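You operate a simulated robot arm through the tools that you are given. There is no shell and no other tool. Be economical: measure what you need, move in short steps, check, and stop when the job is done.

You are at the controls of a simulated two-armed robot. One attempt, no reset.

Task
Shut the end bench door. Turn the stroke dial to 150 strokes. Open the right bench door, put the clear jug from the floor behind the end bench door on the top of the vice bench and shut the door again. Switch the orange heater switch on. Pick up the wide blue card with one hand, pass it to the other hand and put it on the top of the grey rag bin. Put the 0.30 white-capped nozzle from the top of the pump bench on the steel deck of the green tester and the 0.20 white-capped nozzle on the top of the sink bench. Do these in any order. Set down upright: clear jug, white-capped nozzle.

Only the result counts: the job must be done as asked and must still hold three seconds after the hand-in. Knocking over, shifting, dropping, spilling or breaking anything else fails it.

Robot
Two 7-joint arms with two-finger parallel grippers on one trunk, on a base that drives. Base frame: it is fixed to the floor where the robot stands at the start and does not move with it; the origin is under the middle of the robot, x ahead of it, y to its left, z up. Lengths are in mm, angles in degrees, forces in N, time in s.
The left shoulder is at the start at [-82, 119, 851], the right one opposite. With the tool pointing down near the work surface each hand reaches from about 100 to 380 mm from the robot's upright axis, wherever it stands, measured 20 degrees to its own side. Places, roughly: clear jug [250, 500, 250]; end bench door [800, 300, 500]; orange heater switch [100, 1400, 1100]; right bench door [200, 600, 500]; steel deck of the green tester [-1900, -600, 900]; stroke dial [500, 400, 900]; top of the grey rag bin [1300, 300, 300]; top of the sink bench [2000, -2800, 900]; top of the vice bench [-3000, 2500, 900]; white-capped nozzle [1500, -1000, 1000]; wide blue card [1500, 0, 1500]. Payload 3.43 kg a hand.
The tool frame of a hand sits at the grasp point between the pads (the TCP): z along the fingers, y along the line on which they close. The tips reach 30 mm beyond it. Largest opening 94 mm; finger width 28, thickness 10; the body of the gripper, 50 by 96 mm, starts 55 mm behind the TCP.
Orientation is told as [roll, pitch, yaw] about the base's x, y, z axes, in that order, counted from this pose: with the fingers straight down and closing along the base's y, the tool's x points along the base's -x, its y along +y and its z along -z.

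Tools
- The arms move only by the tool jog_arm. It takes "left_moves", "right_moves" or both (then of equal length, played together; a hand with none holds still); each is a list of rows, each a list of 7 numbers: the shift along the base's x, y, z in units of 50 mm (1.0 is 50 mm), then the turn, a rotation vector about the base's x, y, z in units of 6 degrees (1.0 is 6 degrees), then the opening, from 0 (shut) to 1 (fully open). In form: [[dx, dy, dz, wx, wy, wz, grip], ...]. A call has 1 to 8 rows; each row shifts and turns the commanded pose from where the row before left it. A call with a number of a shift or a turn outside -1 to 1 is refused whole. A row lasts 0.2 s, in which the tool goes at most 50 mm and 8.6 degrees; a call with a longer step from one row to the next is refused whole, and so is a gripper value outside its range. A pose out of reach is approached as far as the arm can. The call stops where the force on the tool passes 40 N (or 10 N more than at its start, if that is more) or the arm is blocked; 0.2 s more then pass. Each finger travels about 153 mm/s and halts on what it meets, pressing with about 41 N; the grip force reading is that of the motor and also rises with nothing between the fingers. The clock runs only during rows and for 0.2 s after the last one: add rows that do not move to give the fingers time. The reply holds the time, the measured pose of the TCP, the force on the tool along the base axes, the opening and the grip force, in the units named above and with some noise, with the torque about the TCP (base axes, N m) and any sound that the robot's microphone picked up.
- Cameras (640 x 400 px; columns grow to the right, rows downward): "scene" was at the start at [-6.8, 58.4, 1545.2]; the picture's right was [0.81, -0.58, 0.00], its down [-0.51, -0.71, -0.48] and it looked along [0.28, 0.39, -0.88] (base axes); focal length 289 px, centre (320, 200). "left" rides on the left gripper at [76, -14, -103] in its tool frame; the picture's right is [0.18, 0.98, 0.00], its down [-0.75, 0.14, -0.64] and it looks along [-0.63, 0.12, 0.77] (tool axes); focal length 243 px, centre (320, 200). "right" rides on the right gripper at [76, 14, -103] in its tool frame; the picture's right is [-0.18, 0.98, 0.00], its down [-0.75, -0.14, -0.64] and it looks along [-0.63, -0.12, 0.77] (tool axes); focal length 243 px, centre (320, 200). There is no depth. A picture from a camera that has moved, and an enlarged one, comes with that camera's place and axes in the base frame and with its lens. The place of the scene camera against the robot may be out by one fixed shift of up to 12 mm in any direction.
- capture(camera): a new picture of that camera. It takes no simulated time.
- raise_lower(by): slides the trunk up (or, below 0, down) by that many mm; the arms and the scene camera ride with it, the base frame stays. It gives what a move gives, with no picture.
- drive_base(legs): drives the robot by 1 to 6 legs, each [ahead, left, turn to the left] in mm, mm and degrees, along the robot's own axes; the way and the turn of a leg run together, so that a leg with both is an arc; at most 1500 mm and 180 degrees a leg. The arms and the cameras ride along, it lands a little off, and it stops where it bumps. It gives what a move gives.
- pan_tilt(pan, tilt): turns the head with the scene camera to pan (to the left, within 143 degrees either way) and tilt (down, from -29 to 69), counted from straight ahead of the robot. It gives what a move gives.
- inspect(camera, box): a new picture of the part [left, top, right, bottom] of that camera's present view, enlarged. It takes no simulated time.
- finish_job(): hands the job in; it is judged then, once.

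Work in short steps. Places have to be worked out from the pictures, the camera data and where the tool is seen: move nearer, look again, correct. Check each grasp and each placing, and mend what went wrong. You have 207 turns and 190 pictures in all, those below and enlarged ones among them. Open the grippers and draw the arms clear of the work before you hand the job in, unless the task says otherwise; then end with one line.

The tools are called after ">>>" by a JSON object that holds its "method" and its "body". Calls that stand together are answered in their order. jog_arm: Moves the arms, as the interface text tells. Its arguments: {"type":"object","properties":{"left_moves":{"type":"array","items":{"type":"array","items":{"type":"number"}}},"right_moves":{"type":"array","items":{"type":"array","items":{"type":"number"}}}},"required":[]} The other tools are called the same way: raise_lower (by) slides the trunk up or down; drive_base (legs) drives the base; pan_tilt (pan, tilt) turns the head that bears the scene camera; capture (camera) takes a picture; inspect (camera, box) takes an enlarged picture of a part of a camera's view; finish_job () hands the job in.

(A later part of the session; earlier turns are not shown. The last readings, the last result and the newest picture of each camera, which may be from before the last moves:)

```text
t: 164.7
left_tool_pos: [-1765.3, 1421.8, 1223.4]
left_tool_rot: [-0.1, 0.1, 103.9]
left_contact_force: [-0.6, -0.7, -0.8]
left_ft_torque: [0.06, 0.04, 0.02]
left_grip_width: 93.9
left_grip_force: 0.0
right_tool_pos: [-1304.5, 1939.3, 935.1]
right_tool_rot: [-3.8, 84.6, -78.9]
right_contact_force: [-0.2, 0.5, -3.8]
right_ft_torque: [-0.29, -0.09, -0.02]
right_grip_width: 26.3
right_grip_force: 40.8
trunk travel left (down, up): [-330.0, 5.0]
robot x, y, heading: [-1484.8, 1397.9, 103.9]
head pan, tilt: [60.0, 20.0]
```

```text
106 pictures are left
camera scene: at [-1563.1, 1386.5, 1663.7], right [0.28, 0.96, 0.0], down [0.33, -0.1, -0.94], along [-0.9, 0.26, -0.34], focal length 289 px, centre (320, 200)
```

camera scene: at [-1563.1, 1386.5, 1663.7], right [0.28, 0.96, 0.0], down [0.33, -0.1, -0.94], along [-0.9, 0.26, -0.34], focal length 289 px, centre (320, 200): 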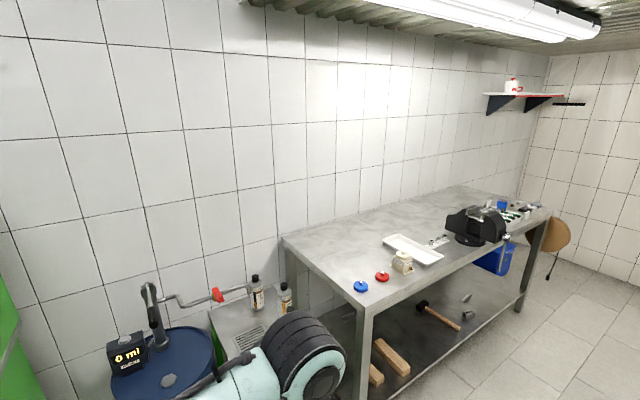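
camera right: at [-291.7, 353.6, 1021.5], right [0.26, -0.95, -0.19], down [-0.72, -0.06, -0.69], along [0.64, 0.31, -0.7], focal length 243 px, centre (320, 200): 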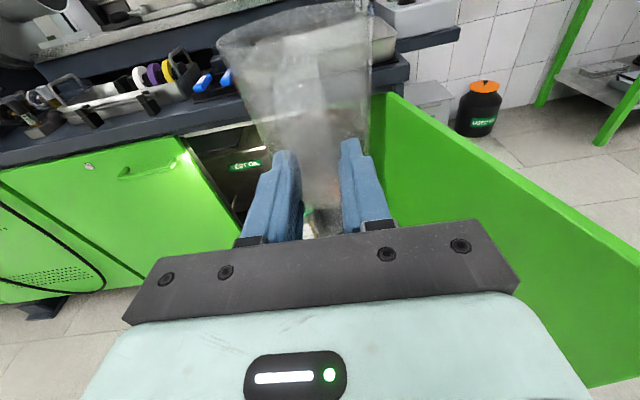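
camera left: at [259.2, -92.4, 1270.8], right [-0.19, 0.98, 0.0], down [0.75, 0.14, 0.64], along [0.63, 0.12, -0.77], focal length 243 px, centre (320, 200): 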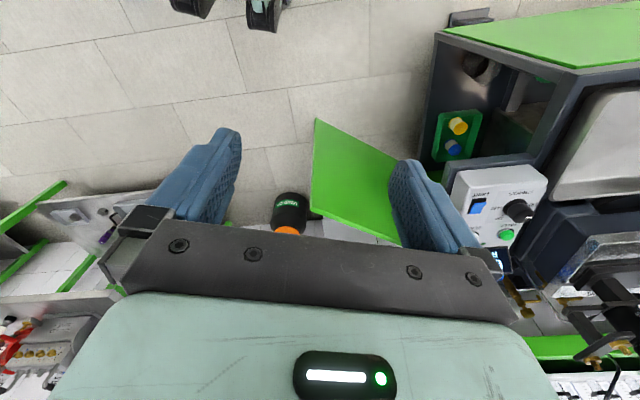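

The vice bench's front-left corner is near (-2418,1804); free space lies behind the caps. I turn to face it and approach.

>>> {"method": "drive_base", "body": {"legs": [[0, 0, 92], [140, -495, 0]]}}

>>> {"method": "pan_tilt", "body": {"pan": 0, "tilt": 40}}

>>> {"method": "capture", "body": {"camera": "scene"}}

>>> {"method": "capture", "body": {"camera": "right"}}

```text
t: 173.6
left_tool_pos: [-1768.4, 1563.6, 1224.7]
left_tool_rot: [-0.1, 0.2, -163.4]
left_contact_force: [0.5, -0.5, -0.4]
left_ft_torque: [0.01, 0.0, -0.04]
left_grip_width: 94.1
left_grip_force: 0.1
right_tool_pos: [-2307.8, 2003.0, 934.4]
right_tool_rot: [-3.7, 84.6, 13.7]
right_contact_force: [14.0, 9.0, -3.3]
right_ft_torque: [0.42, -0.79, -0.13]
right_grip_width: 26.2
right_grip_force: 41.0
trunk travel left (down, up): [-330.0, 5.0]
robot x, y, heading: [-1758.9, 1845.2, -163.0]
head pan, tilt: [60.0, 20.0]
```

```text
t: 174.9
left_tool_pos: [-1769.2, 1563.5, 1224.0]
left_tool_rot: [0.0, 0.1, -163.4]
left_contact_force: [-0.3, 0.8, -0.5]
left_ft_torque: [0.03, 0.02, 0.01]
left_grip_width: 93.9
left_grip_force: 0.0
right_tool_pos: [-2308.0, 2000.6, 933.8]
right_tool_rot: [-3.7, 84.5, 13.7]
right_contact_force: [13.6, 5.2, -5.4]
right_ft_torque: [0.53, -0.95, 0.09]
right_grip_width: 26.2
right_grip_force: 40.7
trunk travel left (down, up): [-330.0, 5.0]
robot x, y, heading: [-1762.1, 1844.6, -163.4]
head pan, tilt: [0.0, 40.0]
```

```text
105 pictures are left
camera scene: at [-1798.6, 1840.0, 1632.3], right [-0.29, 0.96, 0.0], down [0.62, 0.18, -0.77], along [-0.73, -0.22, -0.64], focal length 289 px, centre (320, 200)
```

scene: 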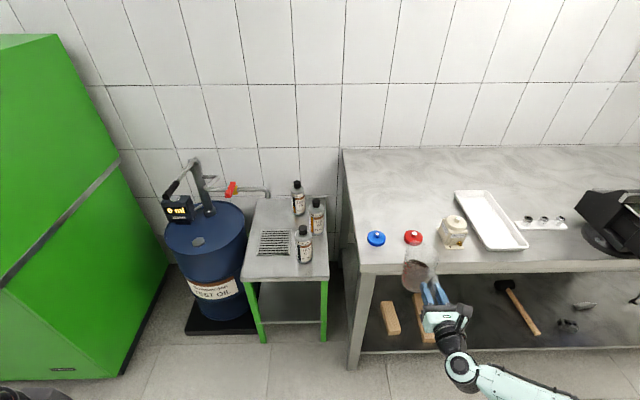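

```text
104 pictures are left
camera right: at [-2220.7, 2043.6, 1020.2], right [-0.28, 0.94, -0.19], down [0.72, 0.07, -0.69], along [-0.63, -0.33, -0.7], focal length 243 px, centre (320, 200)
```

right: 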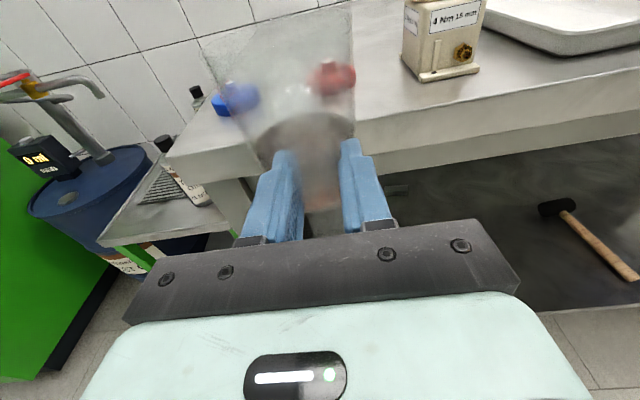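

The jug is touching the bench edge (14 N). I back off 80 mm, then raise the hand.

>>> {"method": "drive_base", "body": {"legs": [[-80, 0, 0]]}}

>>> {"method": "jog_arm", "body": {"right_moves": [[0, 0, 0.7, 0, 0, 0, 0], [0, 0, 0.7, 0, 0, 0, 0], [0, 0, 0.7, 0, 0, 0, 0]]}}

>>> {"method": "capture", "body": {"camera": "scene"}}

>>> {"method": "capture", "body": {"camera": "right"}}

```text
t: 175.9
left_tool_pos: [-1696.4, 1584.9, 1224.4]
left_tool_rot: [0.0, 0.1, -163.4]
left_contact_force: [0.8, -0.2, -1.1]
left_ft_torque: [0.0, 0.03, -0.03]
left_grip_width: 94.2
left_grip_force: 0.1
right_tool_pos: [-2234.1, 2022.4, 934.7]
right_tool_rot: [-3.4, 84.6, 14.0]
right_contact_force: [0.3, 0.0, -2.4]
right_ft_torque: [0.15, -0.26, -0.03]
right_grip_width: 26.1
right_grip_force: 41.3
trunk travel left (down, up): [-330.0, 5.0]
robot x, y, heading: [-1687.2, 1866.2, -163.5]
head pan, tilt: [0.0, 40.0]
```

```text
t: 176.7
left_tool_pos: [-1695.1, 1585.4, 1224.0]
left_tool_rot: [0.1, 0.1, -163.4]
left_contact_force: [0.1, -0.3, 0.0]
left_ft_torque: [0.0, -0.02, -0.03]
left_grip_width: 93.8
left_grip_force: 0.0
right_tool_pos: [-2233.2, 2020.8, 1037.9]
right_tool_rot: [-3.3, 84.4, 14.1]
right_contact_force: [-0.1, 0.3, -4.4]
right_ft_torque: [0.16, -0.26, 0.0]
right_grip_width: 26.1
right_grip_force: 41.0
trunk travel left (down, up): [-330.0, 5.0]
robot x, y, heading: [-1687.3, 1868.7, -163.5]
head pan, tilt: [0.0, 40.0]
```

```text
103 pictures are left
camera scene: at [-1724.3, 1861.4, 1632.3], right [-0.28, 0.96, 0.0], down [0.62, 0.18, -0.77], along [-0.73, -0.22, -0.64], focal length 289 px, centre (320, 200)
```

scene: 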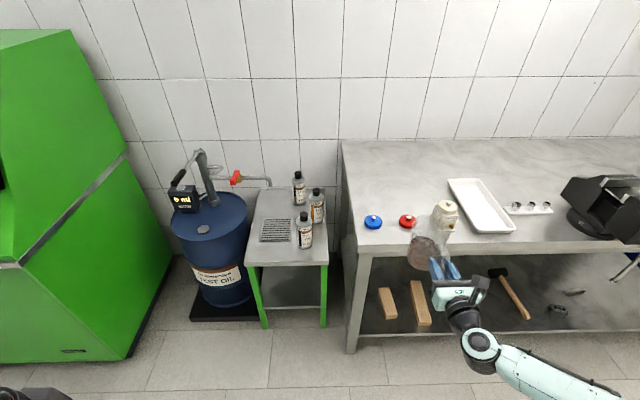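

```text
102 pictures are left
camera right: at [-2146.1, 2064.2, 1124.6], right [-0.28, 0.94, -0.19], down [0.72, 0.07, -0.69], along [-0.63, -0.33, -0.7], focal length 243 px, centre (320, 200)
```

right: 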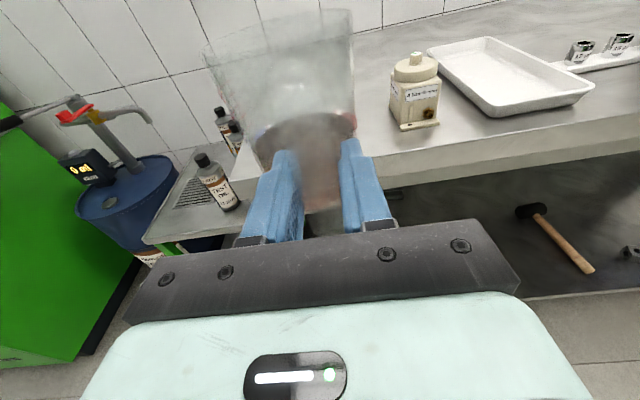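

I drive forward 374 mm and 43 mm left so the jug sits behind the two caps.

>>> {"method": "drive_base", "body": {"legs": [[374, 43, 0]]}}

>>> {"method": "capture", "body": {"camera": "scene"}}

>>> {"method": "capture", "body": {"camera": "right"}}

```text
t: 179.1
left_tool_pos: [-2047.1, 1438.3, 1223.0]
left_tool_rot: [0.0, 0.2, -163.9]
left_contact_force: [0.9, 0.5, 0.6]
left_ft_torque: [-0.01, 0.0, -0.01]
left_grip_width: 93.8
left_grip_force: 0.1
right_tool_pos: [-2580.1, 1880.0, 1037.3]
right_tool_rot: [-3.4, 84.4, 13.4]
right_contact_force: [0.5, 0.0, -3.1]
right_ft_torque: [0.14, -0.26, 0.0]
right_grip_width: 26.3
right_grip_force: 40.5
trunk travel left (down, up): [-330.0, 5.0]
robot x, y, heading: [-2031.9, 1723.3, -164.1]
head pan, tilt: [0.0, 40.0]
```

```text
101 pictures are left
camera scene: at [-2072.4, 1715.7, 1632.1], right [-0.28, 0.96, 0.0], down [0.62, 0.18, -0.77], along [-0.74, -0.21, -0.64], focal length 289 px, centre (320, 200)
```

scene: 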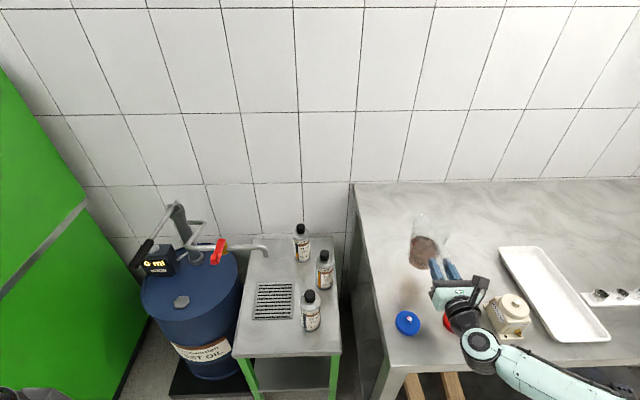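

```text
100 pictures are left
camera right: at [-2492.1, 1922.4, 1124.2], right [-0.27, 0.94, -0.19], down [0.72, 0.07, -0.69], along [-0.64, -0.32, -0.7], focal length 243 px, centre (320, 200)
```

right: 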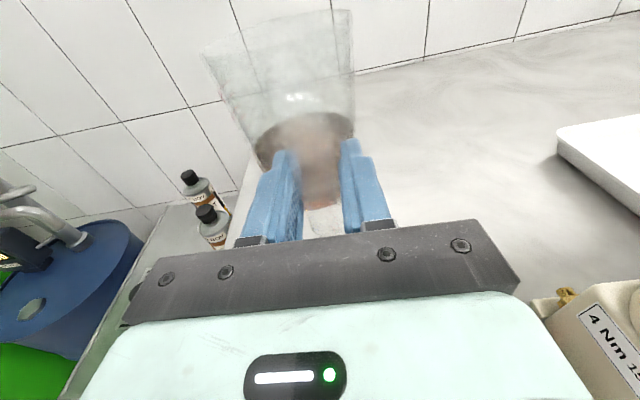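

The jug is over the free area. I lower 60 mm and check.

>>> {"method": "jog_arm", "body": {"right_moves": [[0, 0, -0.6, 0, 0, 0, 0], [0, 0, -0.5, 0, 0, 0, 0], [0, 0, 0, 0, 0, 0, 0]]}}

>>> {"method": "inspect", "body": {"camera": "scene", "box": [360, 190, 560, 340]}}

>>> {"method": "capture", "body": {"camera": "right"}}

```text
t: 179.9
left_tool_pos: [-2046.3, 1438.9, 1224.0]
left_tool_rot: [0.0, 0.2, -164.0]
left_contact_force: [-0.8, 0.7, -0.6]
left_ft_torque: [0.01, 0.0, 0.0]
left_grip_width: 94.0
left_grip_force: 0.1
right_tool_pos: [-2580.5, 1880.0, 982.1]
right_tool_rot: [-3.0, 84.6, 13.9]
right_contact_force: [-0.5, 1.1, -3.9]
right_ft_torque: [0.12, -0.27, 0.01]
right_grip_width: 26.0
right_grip_force: 40.8
trunk travel left (down, up): [-330.0, 5.0]
robot x, y, heading: [-2032.7, 1719.6, -164.0]
head pan, tilt: [0.0, 40.0]
```

```text
2.67 times, centred on (460, 265) of scene
camera zoom: at [-2072.5, 1715.5, 1632.3], right [-0.28, 0.96, 0.0], down [0.62, 0.18, -0.77], along [-0.74, -0.21, -0.64], focal length 770 px, centre (-53, 27)
```

zoom: 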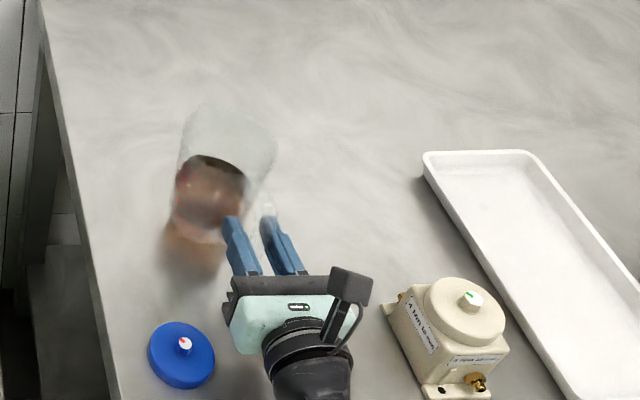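

```text
98 pictures are left
camera right: at [-2492.4, 1922.2, 1069.3], right [-0.27, 0.94, -0.19], down [0.72, 0.07, -0.69], along [-0.64, -0.32, -0.7], focal length 243 px, centre (320, 200)
```

right: 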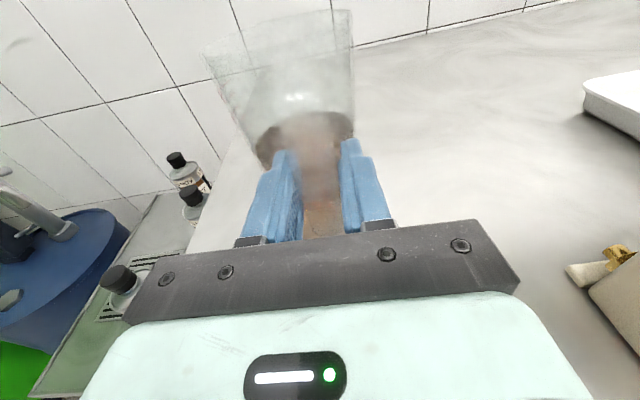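

Gap to the table is around 20 mm. I lower in small steps watching the force.

>>> {"method": "jog_arm", "body": {"right_moves": [[0, 0, -0.15, 0, 0, 0, 0], [0, 0, -0.1, 0, 0, 0, 0], [0, 0, 0, 0, 0, 0, 0]]}}

>>> {"method": "inspect", "body": {"camera": "scene", "box": [380, 220, 500, 310]}}

```text
t: 180.7
left_tool_pos: [-2045.6, 1439.9, 1222.9]
left_tool_rot: [0.0, 0.2, -164.0]
left_contact_force: [-0.1, 1.1, 0.1]
left_ft_torque: [-0.01, 0.0, -0.01]
left_grip_width: 94.0
left_grip_force: 0.1
right_tool_pos: [-2581.3, 1879.3, 970.7]
right_tool_rot: [-3.2, 84.5, 13.7]
right_contact_force: [-0.3, 0.3, -3.5]
right_ft_torque: [0.13, -0.27, 0.01]
right_grip_width: 26.2
right_grip_force: 40.3
trunk travel left (down, up): [-330.0, 5.0]
robot x, y, heading: [-2031.9, 1721.0, -164.0]
head pan, tilt: [0.0, 40.0]
```

```text
4.44 times, centred on (440, 265) of scene
camera zoom: at [-2072.6, 1715.7, 1632.3], right [-0.28, 0.96, 0.0], down [0.62, 0.18, -0.77], along [-0.74, -0.21, -0.64], focal length 1283 px, centre (-213, -89)
```

zoom: 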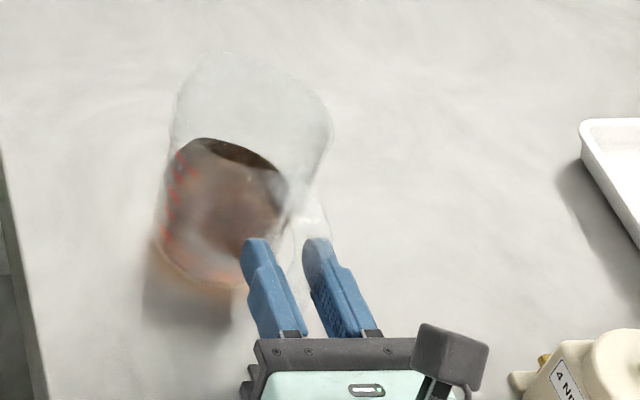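

>>> {"method": "jog_arm", "body": {"right_moves": [[0, 0, -0.08, 0, 0, 0, 0], [0, 0, -0.08, 0, 0, 0, 0]]}}

>>> {"method": "jog_arm", "body": {"right_moves": [[0, 0, -0.08, 0, 0, 0, 0], [0, 0, 0, 0, 0, 0, 0]]}}

>>> {"method": "inspect", "body": {"camera": "scene", "box": [380, 220, 500, 310]}}

```text
t: 181.3
left_tool_pos: [-2044.6, 1439.8, 1224.5]
left_tool_rot: [-0.1, 0.1, -164.0]
left_contact_force: [-0.5, 0.6, -1.3]
left_ft_torque: [0.0, 0.02, -0.02]
left_grip_width: 93.7
left_grip_force: 0.1
right_tool_pos: [-2579.2, 1879.8, 965.1]
right_tool_rot: [-2.2, 85.0, 14.6]
right_contact_force: [3.7, 3.2, 11.2]
right_ft_torque: [-0.54, 1.11, -0.06]
right_grip_width: 26.1
right_grip_force: 40.7
trunk travel left (down, up): [-330.0, 5.0]
robot x, y, heading: [-2031.0, 1719.3, -163.9]
head pan, tilt: [0.0, 40.0]
```

```text
t: 181.9
left_tool_pos: [-2043.7, 1438.9, 1223.9]
left_tool_rot: [-0.1, -0.1, -164.1]
left_contact_force: [-0.1, 0.3, 0.4]
left_ft_torque: [0.0, 0.02, -0.02]
left_grip_width: 94.1
left_grip_force: 0.0
right_tool_pos: [-2577.7, 1880.1, 963.9]
right_tool_rot: [-1.7, 85.3, 15.1]
right_contact_force: [5.2, 6.2, 29.0]
right_ft_torque: [-0.4, 0.66, -0.04]
right_grip_width: 26.3
right_grip_force: 40.7
trunk travel left (down, up): [-330.0, 5.0]
robot x, y, heading: [-2036.1, 1720.2, -164.2]
head pan, tilt: [0.0, 40.0]
```

```text
4.44 times, centred on (440, 265) of scene
camera zoom: at [-2068.3, 1715.8, 1632.6], right [-0.28, 0.96, 0.0], down [0.62, 0.18, -0.77], along [-0.74, -0.21, -0.64], focal length 1283 px, centre (-213, -89)
```

zoom: 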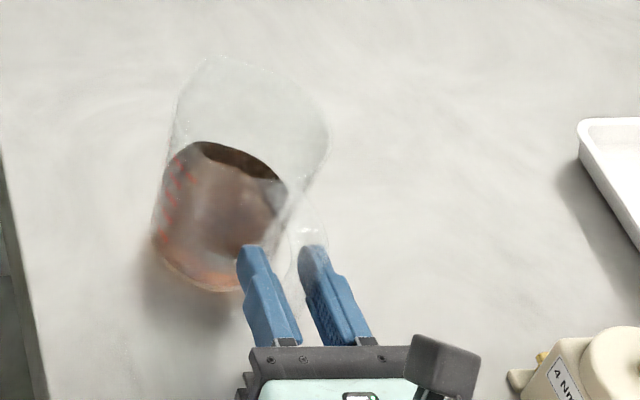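

The jug is on the table. I ease up 2 mm, open, and back straight off.

>>> {"method": "jog_arm", "body": {"right_moves": [[0, 0, 0.05, 0, 0, 0, 0], [0, 0, 0, 0, 0, 0, 0.3], [0, 0, 0, 0, 0, 0, 0.6], [0, 0, 0, 0, 0, 0, 0.65]]}}

>>> {"method": "inspect", "body": {"camera": "scene", "box": [360, 190, 560, 340]}}

```text
t: 182.9
left_tool_pos: [-2045.7, 1439.1, 1224.0]
left_tool_rot: [0.0, 0.2, -163.9]
left_contact_force: [-0.1, 0.6, -0.5]
left_ft_torque: [-0.02, 0.04, -0.02]
left_grip_width: 94.3
left_grip_force: 0.0
right_tool_pos: [-2579.2, 1880.7, 960.7]
right_tool_rot: [-3.5, 84.5, 13.5]
right_contact_force: [-1.0, -0.5, 1.0]
right_ft_torque: [-0.01, -0.02, 0.0]
right_grip_width: 61.4
right_grip_force: 0.0
trunk travel left (down, up): [-330.0, 5.0]
robot x, y, heading: [-2035.0, 1722.8, -163.9]
head pan, tilt: [0.0, 40.0]
```

```text
2.67 times, centred on (460, 265) of scene
camera zoom: at [-2072.3, 1715.7, 1632.3], right [-0.28, 0.96, 0.0], down [0.62, 0.18, -0.77], along [-0.74, -0.21, -0.64], focal length 770 px, centre (-53, 27)
```

zoom: 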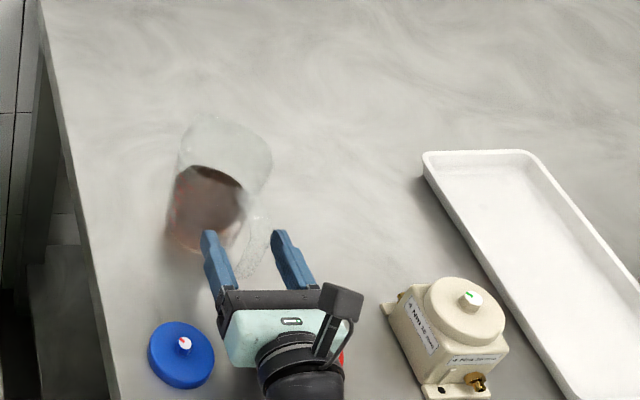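

The jug stands free and upright. I back off straight, then raise the hand.

>>> {"method": "drive_base", "body": {"legs": [[-120, 0, 0]]}}

>>> {"method": "jog_arm", "body": {"right_moves": [[0, 0, 1, 0, 0, 0, 0.65], [0, 0, 1, 0, 0, 0, 0.65]]}}

>>> {"method": "drive_base", "body": {"legs": [[-300, 0, 0]]}}

>>> {"method": "capture", "body": {"camera": "scene"}}

```text
t: 184.2
left_tool_pos: [-1931.1, 1472.1, 1224.0]
left_tool_rot: [0.0, 0.2, -164.0]
left_contact_force: [-0.5, -0.5, 0.4]
left_ft_torque: [-0.02, -0.01, -0.01]
left_grip_width: 93.9
left_grip_force: 0.1
right_tool_pos: [-2464.6, 1913.2, 960.6]
right_tool_rot: [-3.3, 84.5, 13.5]
right_contact_force: [-0.5, 0.2, 0.3]
right_ft_torque: [-0.02, -0.01, 0.01]
right_grip_width: 61.2
right_grip_force: 0.0
trunk travel left (down, up): [-330.0, 5.0]
robot x, y, heading: [-1917.1, 1754.5, -164.2]
head pan, tilt: [0.0, 40.0]
```

```text
t: 184.8
left_tool_pos: [-1929.6, 1472.7, 1223.2]
left_tool_rot: [-0.1, 0.2, -164.0]
left_contact_force: [1.4, -0.1, 0.4]
left_ft_torque: [0.03, 0.01, 0.0]
left_grip_width: 94.4
left_grip_force: 0.1
right_tool_pos: [-2462.7, 1912.7, 1062.5]
right_tool_rot: [-3.5, 84.5, 13.4]
right_contact_force: [0.0, 0.0, 0.2]
right_ft_torque: [-0.02, 0.01, 0.02]
right_grip_width: 61.5
right_grip_force: 0.1
trunk travel left (down, up): [-330.0, 5.0]
robot x, y, heading: [-1915.9, 1756.0, -164.0]
head pan, tilt: [0.0, 40.0]
```

```text
t: 186.8
left_tool_pos: [-1643.3, 1555.3, 1224.5]
left_tool_rot: [0.1, 0.3, -164.1]
left_contact_force: [0.5, 0.8, -0.6]
left_ft_torque: [0.0, 0.02, 0.02]
left_grip_width: 94.0
left_grip_force: 0.1
right_tool_pos: [-2174.2, 1997.4, 1061.3]
right_tool_rot: [-3.3, 84.6, 13.3]
right_contact_force: [-0.2, 0.0, 0.0]
right_ft_torque: [0.0, 0.02, 0.0]
right_grip_width: 61.0
right_grip_force: 0.0
trunk travel left (down, up): [-330.0, 5.0]
robot x, y, heading: [-1630.5, 1836.7, -164.3]
head pan, tilt: [0.0, 40.0]
```

```text
94 pictures are left
camera scene: at [-1668.3, 1831.3, 1632.5], right [-0.27, 0.96, 0.0], down [0.62, 0.18, -0.77], along [-0.74, -0.21, -0.64], focal length 289 px, centre (320, 200)
```

scene: 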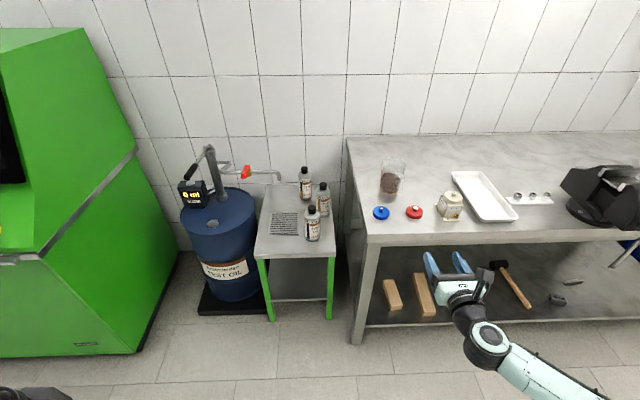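

The jug stands well. Next the heater switch, estimated at (78,1437,1073) on the panel facing along the bench. I close the right fist, turn, and drive to stand alongside the bench facing the panel.

>>> {"method": "drive_base", "body": {"legs": [[0, 0, -91], [-1450, -600, 0], [0, -450, 0]]}}

>>> {"method": "pan_tilt", "body": {"pan": -30, "tilt": 35}}

>>> {"method": "capture", "body": {"camera": "scene"}}

>>> {"method": "capture", "body": {"camera": "right"}}

```text
refused: leg 2 is longer than a leg can be; nothing moved
```

```text
t: 187.8
left_tool_pos: [-1643.1, 1554.1, 1223.6]
left_tool_rot: [0.1, 0.2, -164.1]
left_contact_force: [0.8, -0.8, 1.1]
left_ft_torque: [-0.01, -0.01, 0.03]
left_grip_width: 93.9
left_grip_force: 0.0
right_tool_pos: [-2174.9, 1998.7, 1061.3]
right_tool_rot: [-3.3, 84.4, 13.4]
right_contact_force: [-0.2, 0.5, -0.3]
right_ft_torque: [0.02, -0.06, -0.01]
right_grip_width: 61.1
right_grip_force: 0.2
trunk travel left (down, up): [-330.0, 5.0]
robot x, y, heading: [-1628.9, 1839.3, -164.2]
head pan, tilt: [-30.0, 35.0]
```

```text
93 pictures are left
camera scene: at [-1671.9, 1875.9, 1639.9], right [0.24, 0.97, 0.0], down [0.56, -0.14, -0.82], along [-0.79, 0.2, -0.57], focal length 289 px, centre (320, 200)
```

scene: 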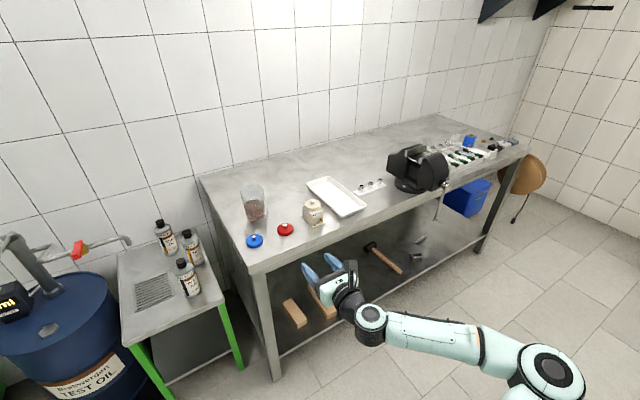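

```text
92 pictures are left
camera right: at [-2086.4, 2038.5, 1148.4], right [-0.27, 0.95, -0.19], down [0.72, 0.07, -0.69], along [-0.64, -0.32, -0.7], focal length 243 px, centre (320, 200)
```

right: 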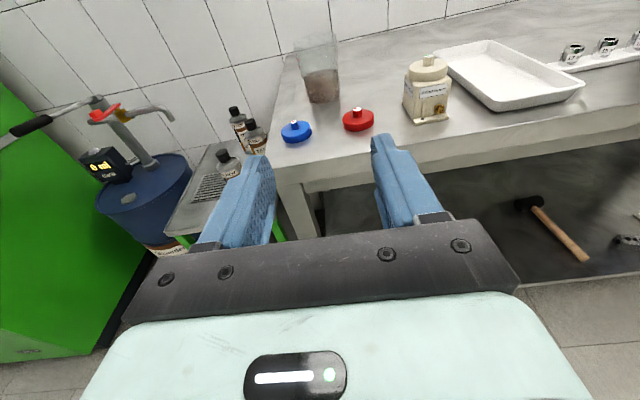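

A leg was too long; I split it.

>>> {"method": "drive_base", "body": {"legs": [[-150, 0, 0], [0, 0, -91], [-1300, -500, 0], [0, -500, 0]]}}

>>> {"method": "capture", "body": {"camera": "scene"}}

```text
t: 203.2
left_tool_pos: [-529.9, 874.1, 1223.7]
left_tool_rot: [-0.1, 0.2, 105.5]
left_contact_force: [0.6, 0.1, -0.5]
left_ft_torque: [-0.01, 0.04, 0.0]
left_grip_width: 94.0
left_grip_force: 0.1
right_tool_pos: [-100.4, 1394.7, 1061.3]
right_tool_rot: [-5.7, 84.4, -76.2]
right_contact_force: [-16.5, -7.1, 0.8]
right_ft_torque: [0.16, -0.29, -0.2]
right_grip_width: 50.2
right_grip_force: 0.1
trunk travel left (down, up): [-330.0, 5.0]
robot x, y, heading: [-244.9, 863.5, 105.4]
head pan, tilt: [-30.0, 35.0]
stopped in leg 4: the force on the tool passed its limit at 46 N (the readings are from after the stop); the commanded pose is now the measured one
```

```text
91 pictures are left
camera scene: at [-213.1, 906.2, 1640.0], right [0.97, -0.25, 0.0], down [-0.14, -0.55, -0.82], along [0.21, 0.79, -0.57], focal length 289 px, centre (320, 200)
```

scene: 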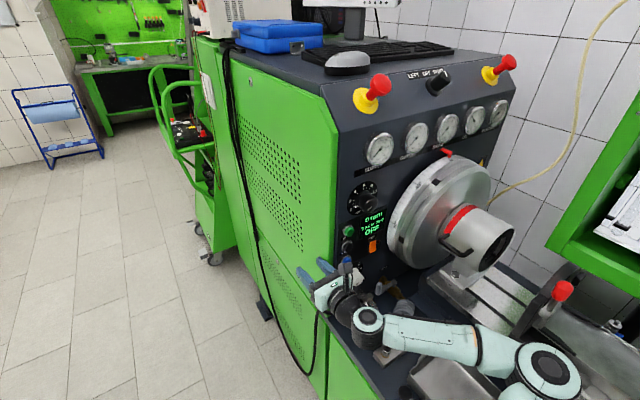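

The fingers touched the cabinet's front corner; I back off along the bench, close the fist, then shift right over the bench.

>>> {"method": "drive_base", "body": {"legs": [[-200, 0, 0], [0, -90, 0]]}}

>>> {"method": "jog_arm", "body": {"right_moves": [[0.9, 0.25, 0.1, 0, 0, 0, 0], [0.9, 0.25, 0.1, 0, 0, 0, 0], [0, 0, 0, 0, 0, 0, 0]]}}

>>> {"method": "capture", "body": {"camera": "right"}}

>>> {"method": "inspect", "body": {"camera": "scene", "box": [300, 130, 540, 310]}}

```text
t: 205.6
left_tool_pos: [-442.1, 688.6, 1222.6]
left_tool_rot: [-0.4, 0.1, 105.4]
left_contact_force: [-0.3, -0.6, -0.2]
left_ft_torque: [0.01, 0.0, -0.01]
left_grip_width: 94.1
left_grip_force: 0.1
right_tool_pos: [-8.8, 1211.0, 1060.3]
right_tool_rot: [-7.5, 84.5, -78.9]
right_contact_force: [-0.3, -0.5, 0.0]
right_ft_torque: [-0.01, -0.04, 0.01]
right_grip_width: 61.2
right_grip_force: 0.0
trunk travel left (down, up): [-330.0, 5.0]
robot x, y, heading: [-150.8, 677.4, 105.7]
head pan, tilt: [-30.0, 35.0]
stopped in leg 2: the robot was blocked; the commanded pose is now the measured one
```

```text
t: 206.3
left_tool_pos: [-436.3, 696.0, 1222.4]
left_tool_rot: [-0.2, 0.3, 105.4]
left_contact_force: [0.1, 0.2, -0.1]
left_ft_torque: [0.01, -0.03, -0.01]
left_grip_width: 94.2
left_grip_force: 0.2
right_tool_pos: [85.4, 1239.3, 1070.1]
right_tool_rot: [-10.4, 84.2, -81.6]
right_contact_force: [0.2, 0.2, -0.2]
right_ft_torque: [0.01, 0.01, -0.05]
right_grip_width: 0.0
right_grip_force: 33.2
trunk travel left (down, up): [-330.0, 5.0]
robot x, y, heading: [-150.5, 678.1, 105.1]
head pan, tilt: [-30.0, 35.0]
```

```text
90 pictures are left
camera right: at [131.3, 1155.4, 1156.7], right [0.93, 0.3, -0.2], down [0.08, -0.73, -0.68], along [-0.35, 0.62, -0.7], focal length 243 px, centre (320, 200)
```

right: 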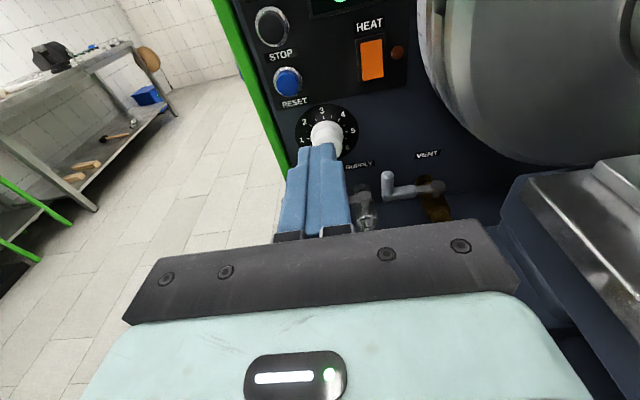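

```text
2.22 times, centred on (420, 220) of scene
camera zoom: at [-122.4, 725.4, 1640.1], right [0.97, -0.25, 0.0], down [-0.14, -0.56, -0.82], along [0.21, 0.79, -0.57], focal length 642 px, centre (98, 156)
```

zoom: 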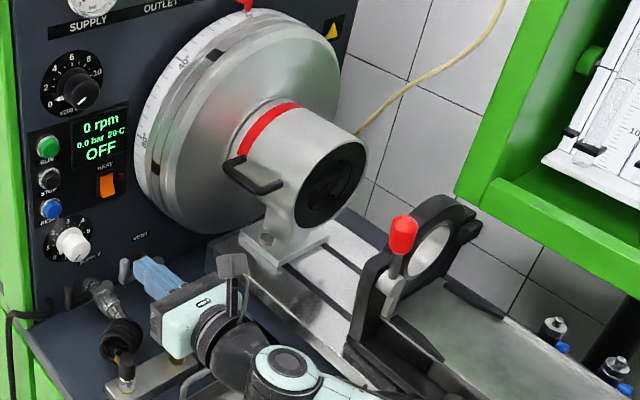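

I see the HEAT rocker. I zoom in to see its state.

>>> {"method": "inspect", "body": {"camera": "right", "box": [320, 0, 430, 110]}}

>>> {"method": "inspect", "body": {"camera": "scene", "box": [310, 165, 380, 245]}}

```text
3.64 times, centred on (375, 55) of right
camera zoom: at [131.3, 1155.4, 1156.7], right [0.93, 0.3, -0.2], down [0.08, -0.73, -0.68], along [-0.35, 0.62, -0.7], focal length 882 px, centre (120, 727)
```

zoom: 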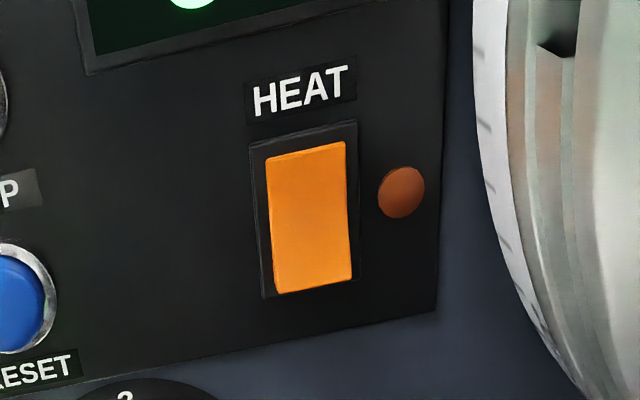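

```text
5.00 times, centred on (345, 205) of scene
camera zoom: at [-122.4, 725.4, 1640.1], right [0.97, -0.25, 0.0], down [-0.14, -0.56, -0.82], along [0.21, 0.79, -0.57], focal length 1443 px, centre (195, 175)
```

zoom: 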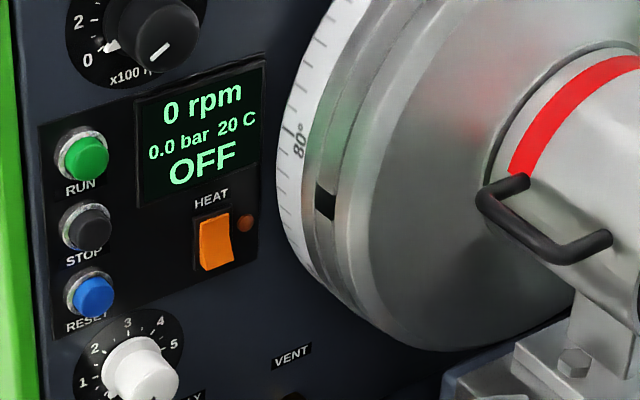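

The rocker's lower half appears to protrude (off). I yaw the hand ~30° clockwise to clear the flywheel and pre-position in front of the lower half.

>>> {"method": "jog_arm", "body": {"right_moves": [[-0.1, 0, 0, 0, 0, -1, 0], [-0.1, 0.2, 0, 0, 0, -1, 0], [-0.1, 0.3, 0, 0, 0, -1, 0], [-0.1, 0.4, 0, 0, 0, -1, 0], [-0.1, 0.5, -0.05, 0, 0, -1, 0], [0, 0.3, -0.05, 0, 0, 0, 0]]}}

>>> {"method": "capture", "body": {"camera": "right"}}

>>> {"method": "inspect", "body": {"camera": "scene", "box": [290, 150, 410, 270]}}

```text
t: 207.8
left_tool_pos: [-434.1, 692.9, 1223.2]
left_tool_rot: [0.0, 0.2, 105.4]
left_contact_force: [-0.8, -0.3, 0.4]
left_ft_torque: [0.03, 0.05, -0.02]
left_grip_width: 94.1
left_grip_force: 0.1
right_tool_pos: [63.1, 1324.2, 1063.6]
right_tool_rot: [-11.6, 84.2, -112.9]
right_contact_force: [0.0, 0.5, -0.4]
right_ft_torque: [-0.01, -0.01, 0.0]
right_grip_width: 0.1
right_grip_force: 33.1
trunk travel left (down, up): [-330.0, 5.0]
robot x, y, heading: [-150.7, 678.7, 105.5]
head pan, tilt: [-30.0, 35.0]
```

```text
86 pictures are left
camera right: at [60.9, 1229.2, 1150.8], right [0.96, -0.21, -0.2], down [-0.29, -0.67, -0.68], along [0.01, 0.71, -0.7], focal length 243 px, centre (320, 200)
```

right: 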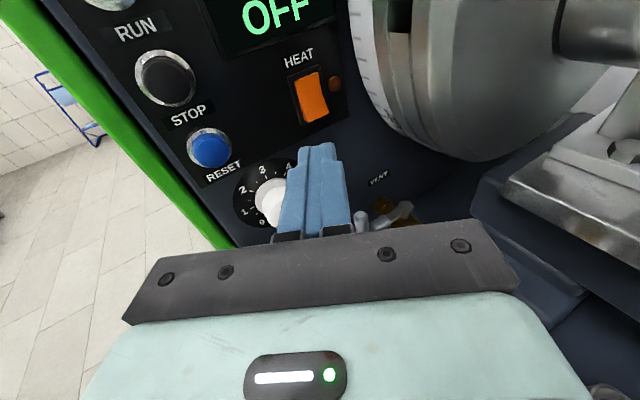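

```text
3.33 times, centred on (350, 210) of scene
camera zoom: at [-118.8, 724.1, 1639.9], right [0.97, -0.25, 0.0], down [-0.14, -0.56, -0.82], along [0.21, 0.79, -0.57], focal length 962 px, centre (220, 167)
```

zoom: 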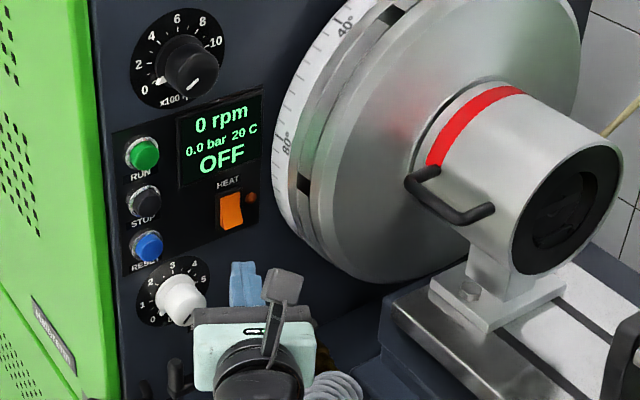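

The tool axis meets the rocker's lower part, 7 mm to the right of its centre. I shift left and push in.

>>> {"method": "jog_arm", "body": {"right_moves": [[-0.12, 0.02, 0, 0, 0, 0, 0], [0.18, 0.776, -0.083, 0, 0, 0, 0], [0.13, 0.57, -0.06, 0, 0, 0, 0], [0.03, 0.14, -0.015, 0, 0, 0, 0], [0.03, 0.14, -0.015, 0, 0, 0, 0], [0.03, 0.14, -0.015, 0, 0, 0, 0]]}}

>>> {"method": "inspect", "body": {"camera": "scene", "box": [290, 150, 410, 270]}}

```text
t: 209.0
left_tool_pos: [-435.5, 686.1, 1224.0]
left_tool_rot: [-0.3, 0.0, 105.3]
left_contact_force: [0.1, -0.3, 0.5]
left_ft_torque: [0.02, 0.02, 0.0]
left_grip_width: 93.9
left_grip_force: 0.0
right_tool_pos: [71.6, 1398.7, 1055.7]
right_tool_rot: [-11.8, 84.1, -112.6]
right_contact_force: [-1.7, -37.1, -0.2]
right_ft_torque: [0.4, -0.01, 0.13]
right_grip_width: 0.1
right_grip_force: 33.1
trunk travel left (down, up): [-330.0, 5.0]
robot x, y, heading: [-152.1, 676.6, 105.4]
head pan, tilt: [-30.0, 35.0]
stopped in row 6 (right hand): the force on the tool passed its limit at 54 N (the readings are from after the stop); the commanded pose is now the measured one
```

```text
3.33 times, centred on (350, 210) of scene
camera zoom: at [-118.8, 715.8, 1640.0], right [0.97, -0.25, 0.0], down [-0.15, -0.55, -0.82], along [0.21, 0.79, -0.57], focal length 962 px, centre (220, 167)
```

zoom: 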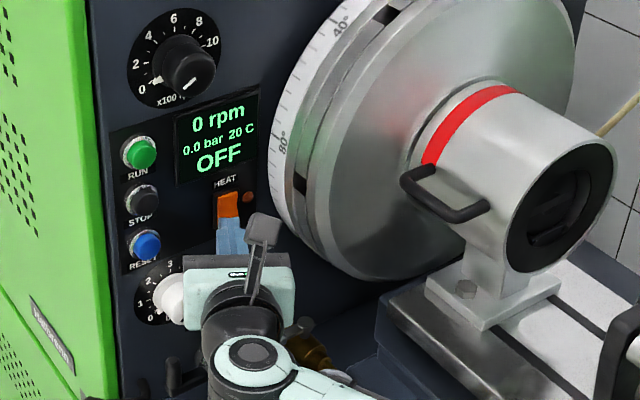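

>>> {"method": "jog_arm", "body": {"right_moves": [[-0.18, -0.776, 0.083, 0, 0, 0, 0], [-0.09, -0.39, 0.04, 0, 0, 0, 0]]}}

>>> {"method": "inspect", "body": {"camera": "right", "box": [250, 30, 390, 150]}}

>>> {"method": "inspect", "body": {"camera": "scene", "box": [310, 165, 380, 245]}}

```text
t: 209.6
left_tool_pos: [-434.3, 691.1, 1224.0]
left_tool_rot: [0.1, 0.1, 105.4]
left_contact_force: [1.0, -0.5, -0.2]
left_ft_torque: [0.01, 0.0, 0.0]
left_grip_width: 94.0
left_grip_force: 0.0
right_tool_pos: [60.6, 1345.1, 1058.2]
right_tool_rot: [-11.3, 83.9, -112.3]
right_contact_force: [0.1, 0.4, 0.5]
right_ft_torque: [-0.02, 0.02, 0.02]
right_grip_width: 0.1
right_grip_force: 33.2
trunk travel left (down, up): [-330.0, 5.0]
robot x, y, heading: [-153.6, 676.7, 105.2]
head pan, tilt: [-30.0, 35.0]
```

```text
3.33 times, centred on (320, 90) of right
camera zoom: at [58.6, 1249.1, 1146.0], right [0.96, -0.21, -0.2], down [-0.29, -0.67, -0.68], along [0.0, 0.71, -0.7], focal length 809 px, centre (320, 567)
```

zoom: 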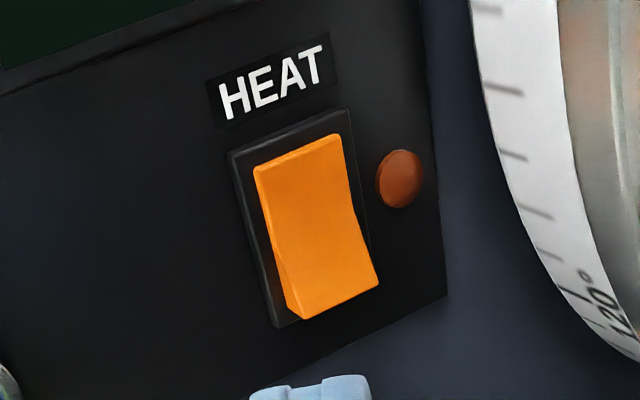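

```text
5.00 times, centred on (345, 205) of scene
camera zoom: at [-118.9, 721.9, 1639.8], right [0.97, -0.25, 0.0], down [-0.15, -0.55, -0.82], along [0.21, 0.79, -0.57], focal length 1443 px, centre (195, 175)
```

zoom: 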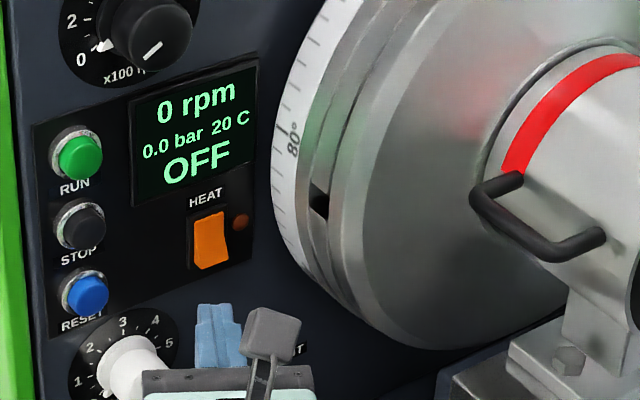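

The lower half still protrudes—the press was not enough. I press again and add force in follow-up calls.

>>> {"method": "jog_arm", "body": {"right_moves": [[0.22, 0.95, -0.05, 0, 0, 0, 0], [0.03, 0.14, 0, 0, 0, 0, 0], [0.02, 0.08, 0, 0, 0, 0, 0], [0.02, 0.08, 0, 0, 0, 0, 0]]}}

>>> {"method": "jog_arm", "body": {"right_moves": [[0.02, 0.08, 0, 0, 0, 0, 0], [0.02, 0.08, 0, 0, 0, 0, 0], [0.02, 0.08, 0, 0, 0, 0, 0]]}}

>>> {"method": "inspect", "body": {"camera": "right", "box": [230, 50, 410, 200]}}

```text
t: 210.4
left_tool_pos: [-434.6, 686.6, 1223.9]
left_tool_rot: [-0.1, 0.1, 105.3]
left_contact_force: [-0.1, 0.5, -1.5]
left_ft_torque: [-0.02, 0.01, -0.02]
left_grip_width: 94.0
left_grip_force: 0.0
right_tool_pos: [69.7, 1398.7, 1055.4]
right_tool_rot: [-12.0, 83.7, -112.6]
right_contact_force: [-1.3, -27.8, -2.0]
right_ft_torque: [0.22, -0.03, 0.05]
right_grip_width: 0.0
right_grip_force: 32.9
trunk travel left (down, up): [-330.0, 5.0]
robot x, y, heading: [-151.8, 673.5, 105.3]
head pan, tilt: [-30.0, 35.0]
stopped in row 4 (right hand): the force on the tool passed its limit at 45 N (the readings are from after the stop); the commanded pose is now the measured one
```

```text
t: 210.7
left_tool_pos: [-435.0, 686.4, 1224.0]
left_tool_rot: [-0.1, 0.1, 105.3]
left_contact_force: [-0.8, 0.6, 0.7]
left_ft_torque: [-0.01, 0.02, -0.01]
left_grip_width: 94.2
left_grip_force: 0.0
right_tool_pos: [70.3, 1398.0, 1055.4]
right_tool_rot: [-11.9, 83.8, -112.5]
right_contact_force: [-0.3, -27.8, 0.0]
right_ft_torque: [0.29, 0.03, 0.0]
right_grip_width: 0.2
right_grip_force: 32.7
trunk travel left (down, up): [-330.0, 5.0]
robot x, y, heading: [-151.6, 674.0, 105.6]
head pan, tilt: [-30.0, 35.0]
stopped in row 1 (right hand): the force on the tool passed its limit at 42 N (the readings are from after the stop); the commanded pose is now the measured one
```

```text
2.67 times, centred on (320, 125) of right
camera zoom: at [69.7, 1303.5, 1143.1], right [0.96, -0.2, -0.21], down [-0.29, -0.68, -0.68], along [0.0, 0.71, -0.71], focal length 647 px, centre (320, 400)
```

zoom: 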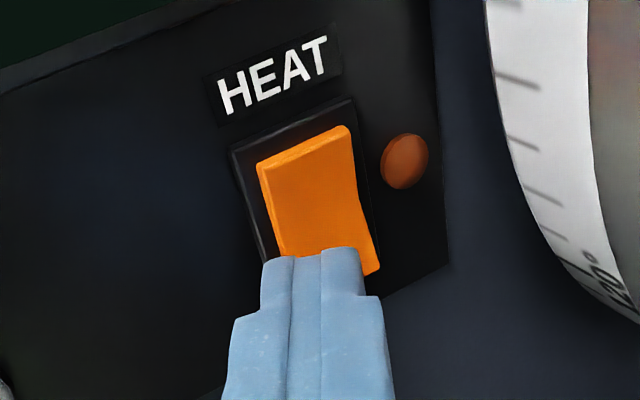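

The fingertip may be catching the frame below the rocker. I retry 8 mm higher and 3 mm right.

>>> {"method": "jog_arm", "body": {"right_moves": [[-0.06, -0.3, 0, 0, 0, 0, 0], [0.06, 0, 0.17, 0, 0, 0, 0], [0.05, 0.2, 0, 0, 0, 0, 0], [0.03, 0.12, 0, 0, 0, 0, 0], [0.03, 0.12, 0, 0, 0, 0, 0], [0.03, 0.12, 0, 0, 0, 0, 0]]}}

>>> {"method": "inspect", "body": {"camera": "right", "box": [230, 50, 410, 200]}}

```text
t: 211.8
left_tool_pos: [-434.9, 686.1, 1223.0]
left_tool_rot: [-0.2, 0.0, 105.2]
left_contact_force: [0.0, 0.0, -0.4]
left_ft_torque: [0.0, -0.03, 0.0]
left_grip_width: 94.2
left_grip_force: 0.1
right_tool_pos: [73.4, 1398.3, 1061.9]
right_tool_rot: [-12.3, 83.2, -112.5]
right_contact_force: [-1.6, -34.8, 1.2]
right_ft_torque: [0.01, 0.43, 0.05]
right_grip_width: 0.0
right_grip_force: 32.7
trunk travel left (down, up): [-330.0, 5.0]
robot x, y, heading: [-150.9, 672.7, 105.1]
head pan, tilt: [-30.0, 35.0]
stopped in row 5 (right hand): the force on the tool passed its limit at 50 N (the readings are from after the stop); the commanded pose is now the measured one
```

```text
2.67 times, centred on (320, 125) of right
camera zoom: at [73.1, 1304.1, 1149.7], right [0.96, -0.2, -0.21], down [-0.29, -0.68, -0.67], along [-0.01, 0.7, -0.71], focal length 647 px, centre (320, 400)
```

zoom: 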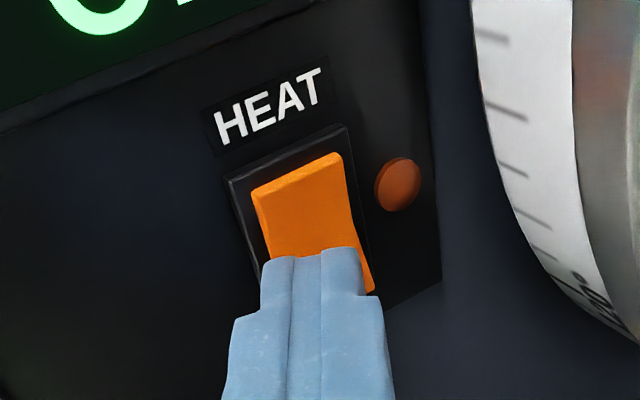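

No change; I try the upper half of the rocker.

>>> {"method": "jog_arm", "body": {"right_moves": [[-0.06, -0.4, 0, 0, 0, 0, 0], [0, 0, 0.4, 0, 0, 0, 0], [0.05, 0.2, 0, 0, 0, 0, 0], [0.03, 0.12, 0, 0, 0, 0, 0], [0.03, 0.12, 0, 0, 0, 0, 0], [0.03, 0.12, 0, 0, 0, 0, 0], [0.03, 0.12, 0, 0, 0, 0, 0]]}}

>>> {"method": "inspect", "body": {"camera": "right", "box": [230, 50, 410, 200]}}

```text
t: 213.2
left_tool_pos: [-435.4, 686.1, 1222.8]
left_tool_rot: [0.0, 0.0, 105.1]
left_contact_force: [1.1, 0.2, 0.1]
left_ft_torque: [0.01, 0.02, -0.01]
left_grip_width: 93.9
left_grip_force: 0.0
right_tool_pos: [74.0, 1400.4, 1077.7]
right_tool_rot: [-10.6, 82.9, -110.8]
right_contact_force: [-1.2, -26.7, -0.7]
right_ft_torque: [-0.51, 0.11, 0.05]
right_grip_width: 0.0
right_grip_force: 32.9
trunk travel left (down, up): [-330.0, 5.0]
robot x, y, heading: [-153.2, 672.9, 105.1]
head pan, tilt: [-30.0, 35.0]
stopped in row 6 (right hand): the force on the tool passed its limit at 51 N (the readings are from after the stop); the commanded pose is now the measured one
```

```text
2.67 times, centred on (320, 125) of right
camera zoom: at [74.3, 1306.6, 1166.7], right [0.96, -0.19, -0.21], down [-0.28, -0.69, -0.67], along [-0.01, 0.7, -0.72], focal length 647 px, centre (320, 400)
```

zoom: 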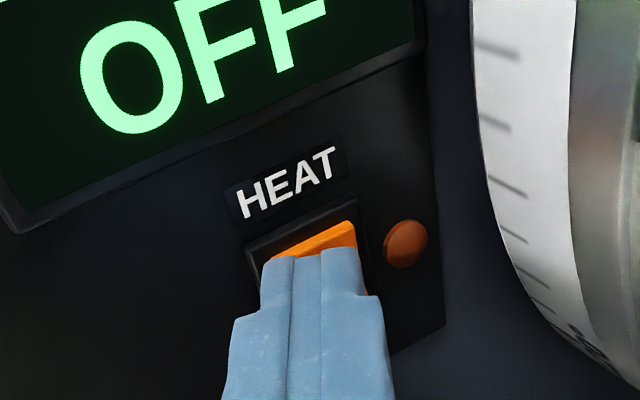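

>>> {"method": "jog_arm", "body": {"right_moves": [[-0.1, -0.7, -0.1, 0, 0, 0, 0], [0, -0.4, -0.2, 0, 0, 0, 0]]}}

>>> {"method": "inspect", "body": {"camera": "right", "box": [260, 50, 370, 140]}}

>>> {"method": "inspect", "body": {"camera": "scene", "box": [325, 190, 365, 225]}}

```text
t: 213.8
left_tool_pos: [-435.0, 689.1, 1223.1]
left_tool_rot: [0.0, 0.2, 105.2]
left_contact_force: [-0.1, 0.5, 0.6]
left_ft_torque: [0.03, -0.02, 0.02]
left_grip_width: 94.0
left_grip_force: 0.1
right_tool_pos: [68.9, 1348.8, 1059.1]
right_tool_rot: [-10.6, 82.8, -110.8]
right_contact_force: [0.8, -0.6, -0.5]
right_ft_torque: [0.0, -0.03, 0.01]
right_grip_width: 0.0
right_grip_force: 32.9
trunk travel left (down, up): [-330.0, 5.0]
robot x, y, heading: [-153.6, 668.7, 105.0]
head pan, tilt: [-30.0, 35.0]
```

```text
4.44 times, centred on (315, 95) of right
camera zoom: at [70.5, 1255.9, 1148.5], right [0.96, -0.2, -0.21], down [-0.28, -0.69, -0.66], along [-0.01, 0.7, -0.72], focal length 1078 px, centre (342, 667)
```

zoom: 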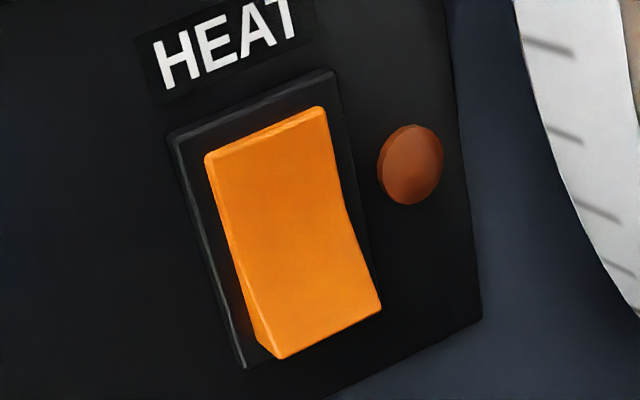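

```text
11.43 times, centred on (345, 208) of scene
camera zoom: at [-118.9, 719.3, 1639.8], right [0.97, -0.26, 0.0], down [-0.15, -0.55, -0.82], along [0.21, 0.79, -0.57], focal length 3299 px, centre (34, 114)
```

zoom: 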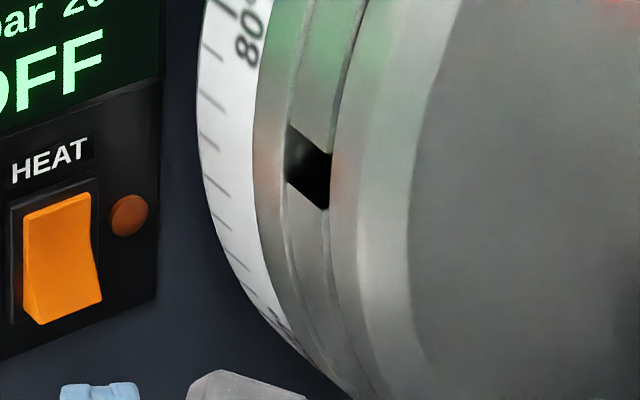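

The yawed fist's leading (left) corner likely hits the frame. I shift 10 mm right so that corner lands on the rocker's lower half.

>>> {"method": "jog_arm", "body": {"right_moves": [[0.1, 0.2, 0.03, 0, 0, 0, 0], [0.1, 0.5, 0, 0, 0, 0, 0], [0.04, 0.14, 0, 0, 0, 0, 0], [0.03, 0.1, 0, 0, 0, 0, 0], [0.02, 0.1, 0, 0, 0, 0, 0], [0.02, 0.1, 0, 0, 0, 0, 0], [0.02, 0.1, 0, 0, 0, 0, 0]]}}

>>> {"method": "inspect", "body": {"camera": "right", "box": [230, 50, 410, 200]}}

```text
t: 215.2
left_tool_pos: [-433.5, 686.1, 1222.9]
left_tool_rot: [-0.1, 0.0, 105.1]
left_contact_force: [0.4, -0.1, -0.1]
left_ft_torque: [-0.03, 0.03, 0.01]
left_grip_width: 94.3
left_grip_force: 0.0
right_tool_pos: [83.8, 1402.2, 1061.7]
right_tool_rot: [-10.9, 82.4, -110.9]
right_contact_force: [-0.8, -31.8, 0.5]
right_ft_torque: [0.13, 0.03, 0.13]
right_grip_width: 0.0
right_grip_force: 33.4
trunk travel left (down, up): [-330.0, 5.0]
robot x, y, heading: [-151.5, 669.8, 105.2]
head pan, tilt: [-30.0, 35.0]
stopped in row 7 (right hand): the force on the tool passed its limit at 45 N (the readings are from after the stop); the commanded pose is now the measured one
```

```text
2.67 times, centred on (320, 125) of right
camera zoom: at [85.1, 1308.0, 1150.9], right [0.96, -0.19, -0.21], down [-0.28, -0.69, -0.66], along [-0.01, 0.69, -0.72], focal length 647 px, centre (320, 400)
```

zoom: 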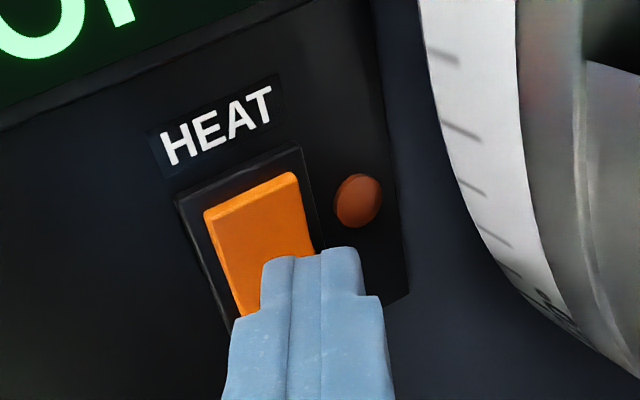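

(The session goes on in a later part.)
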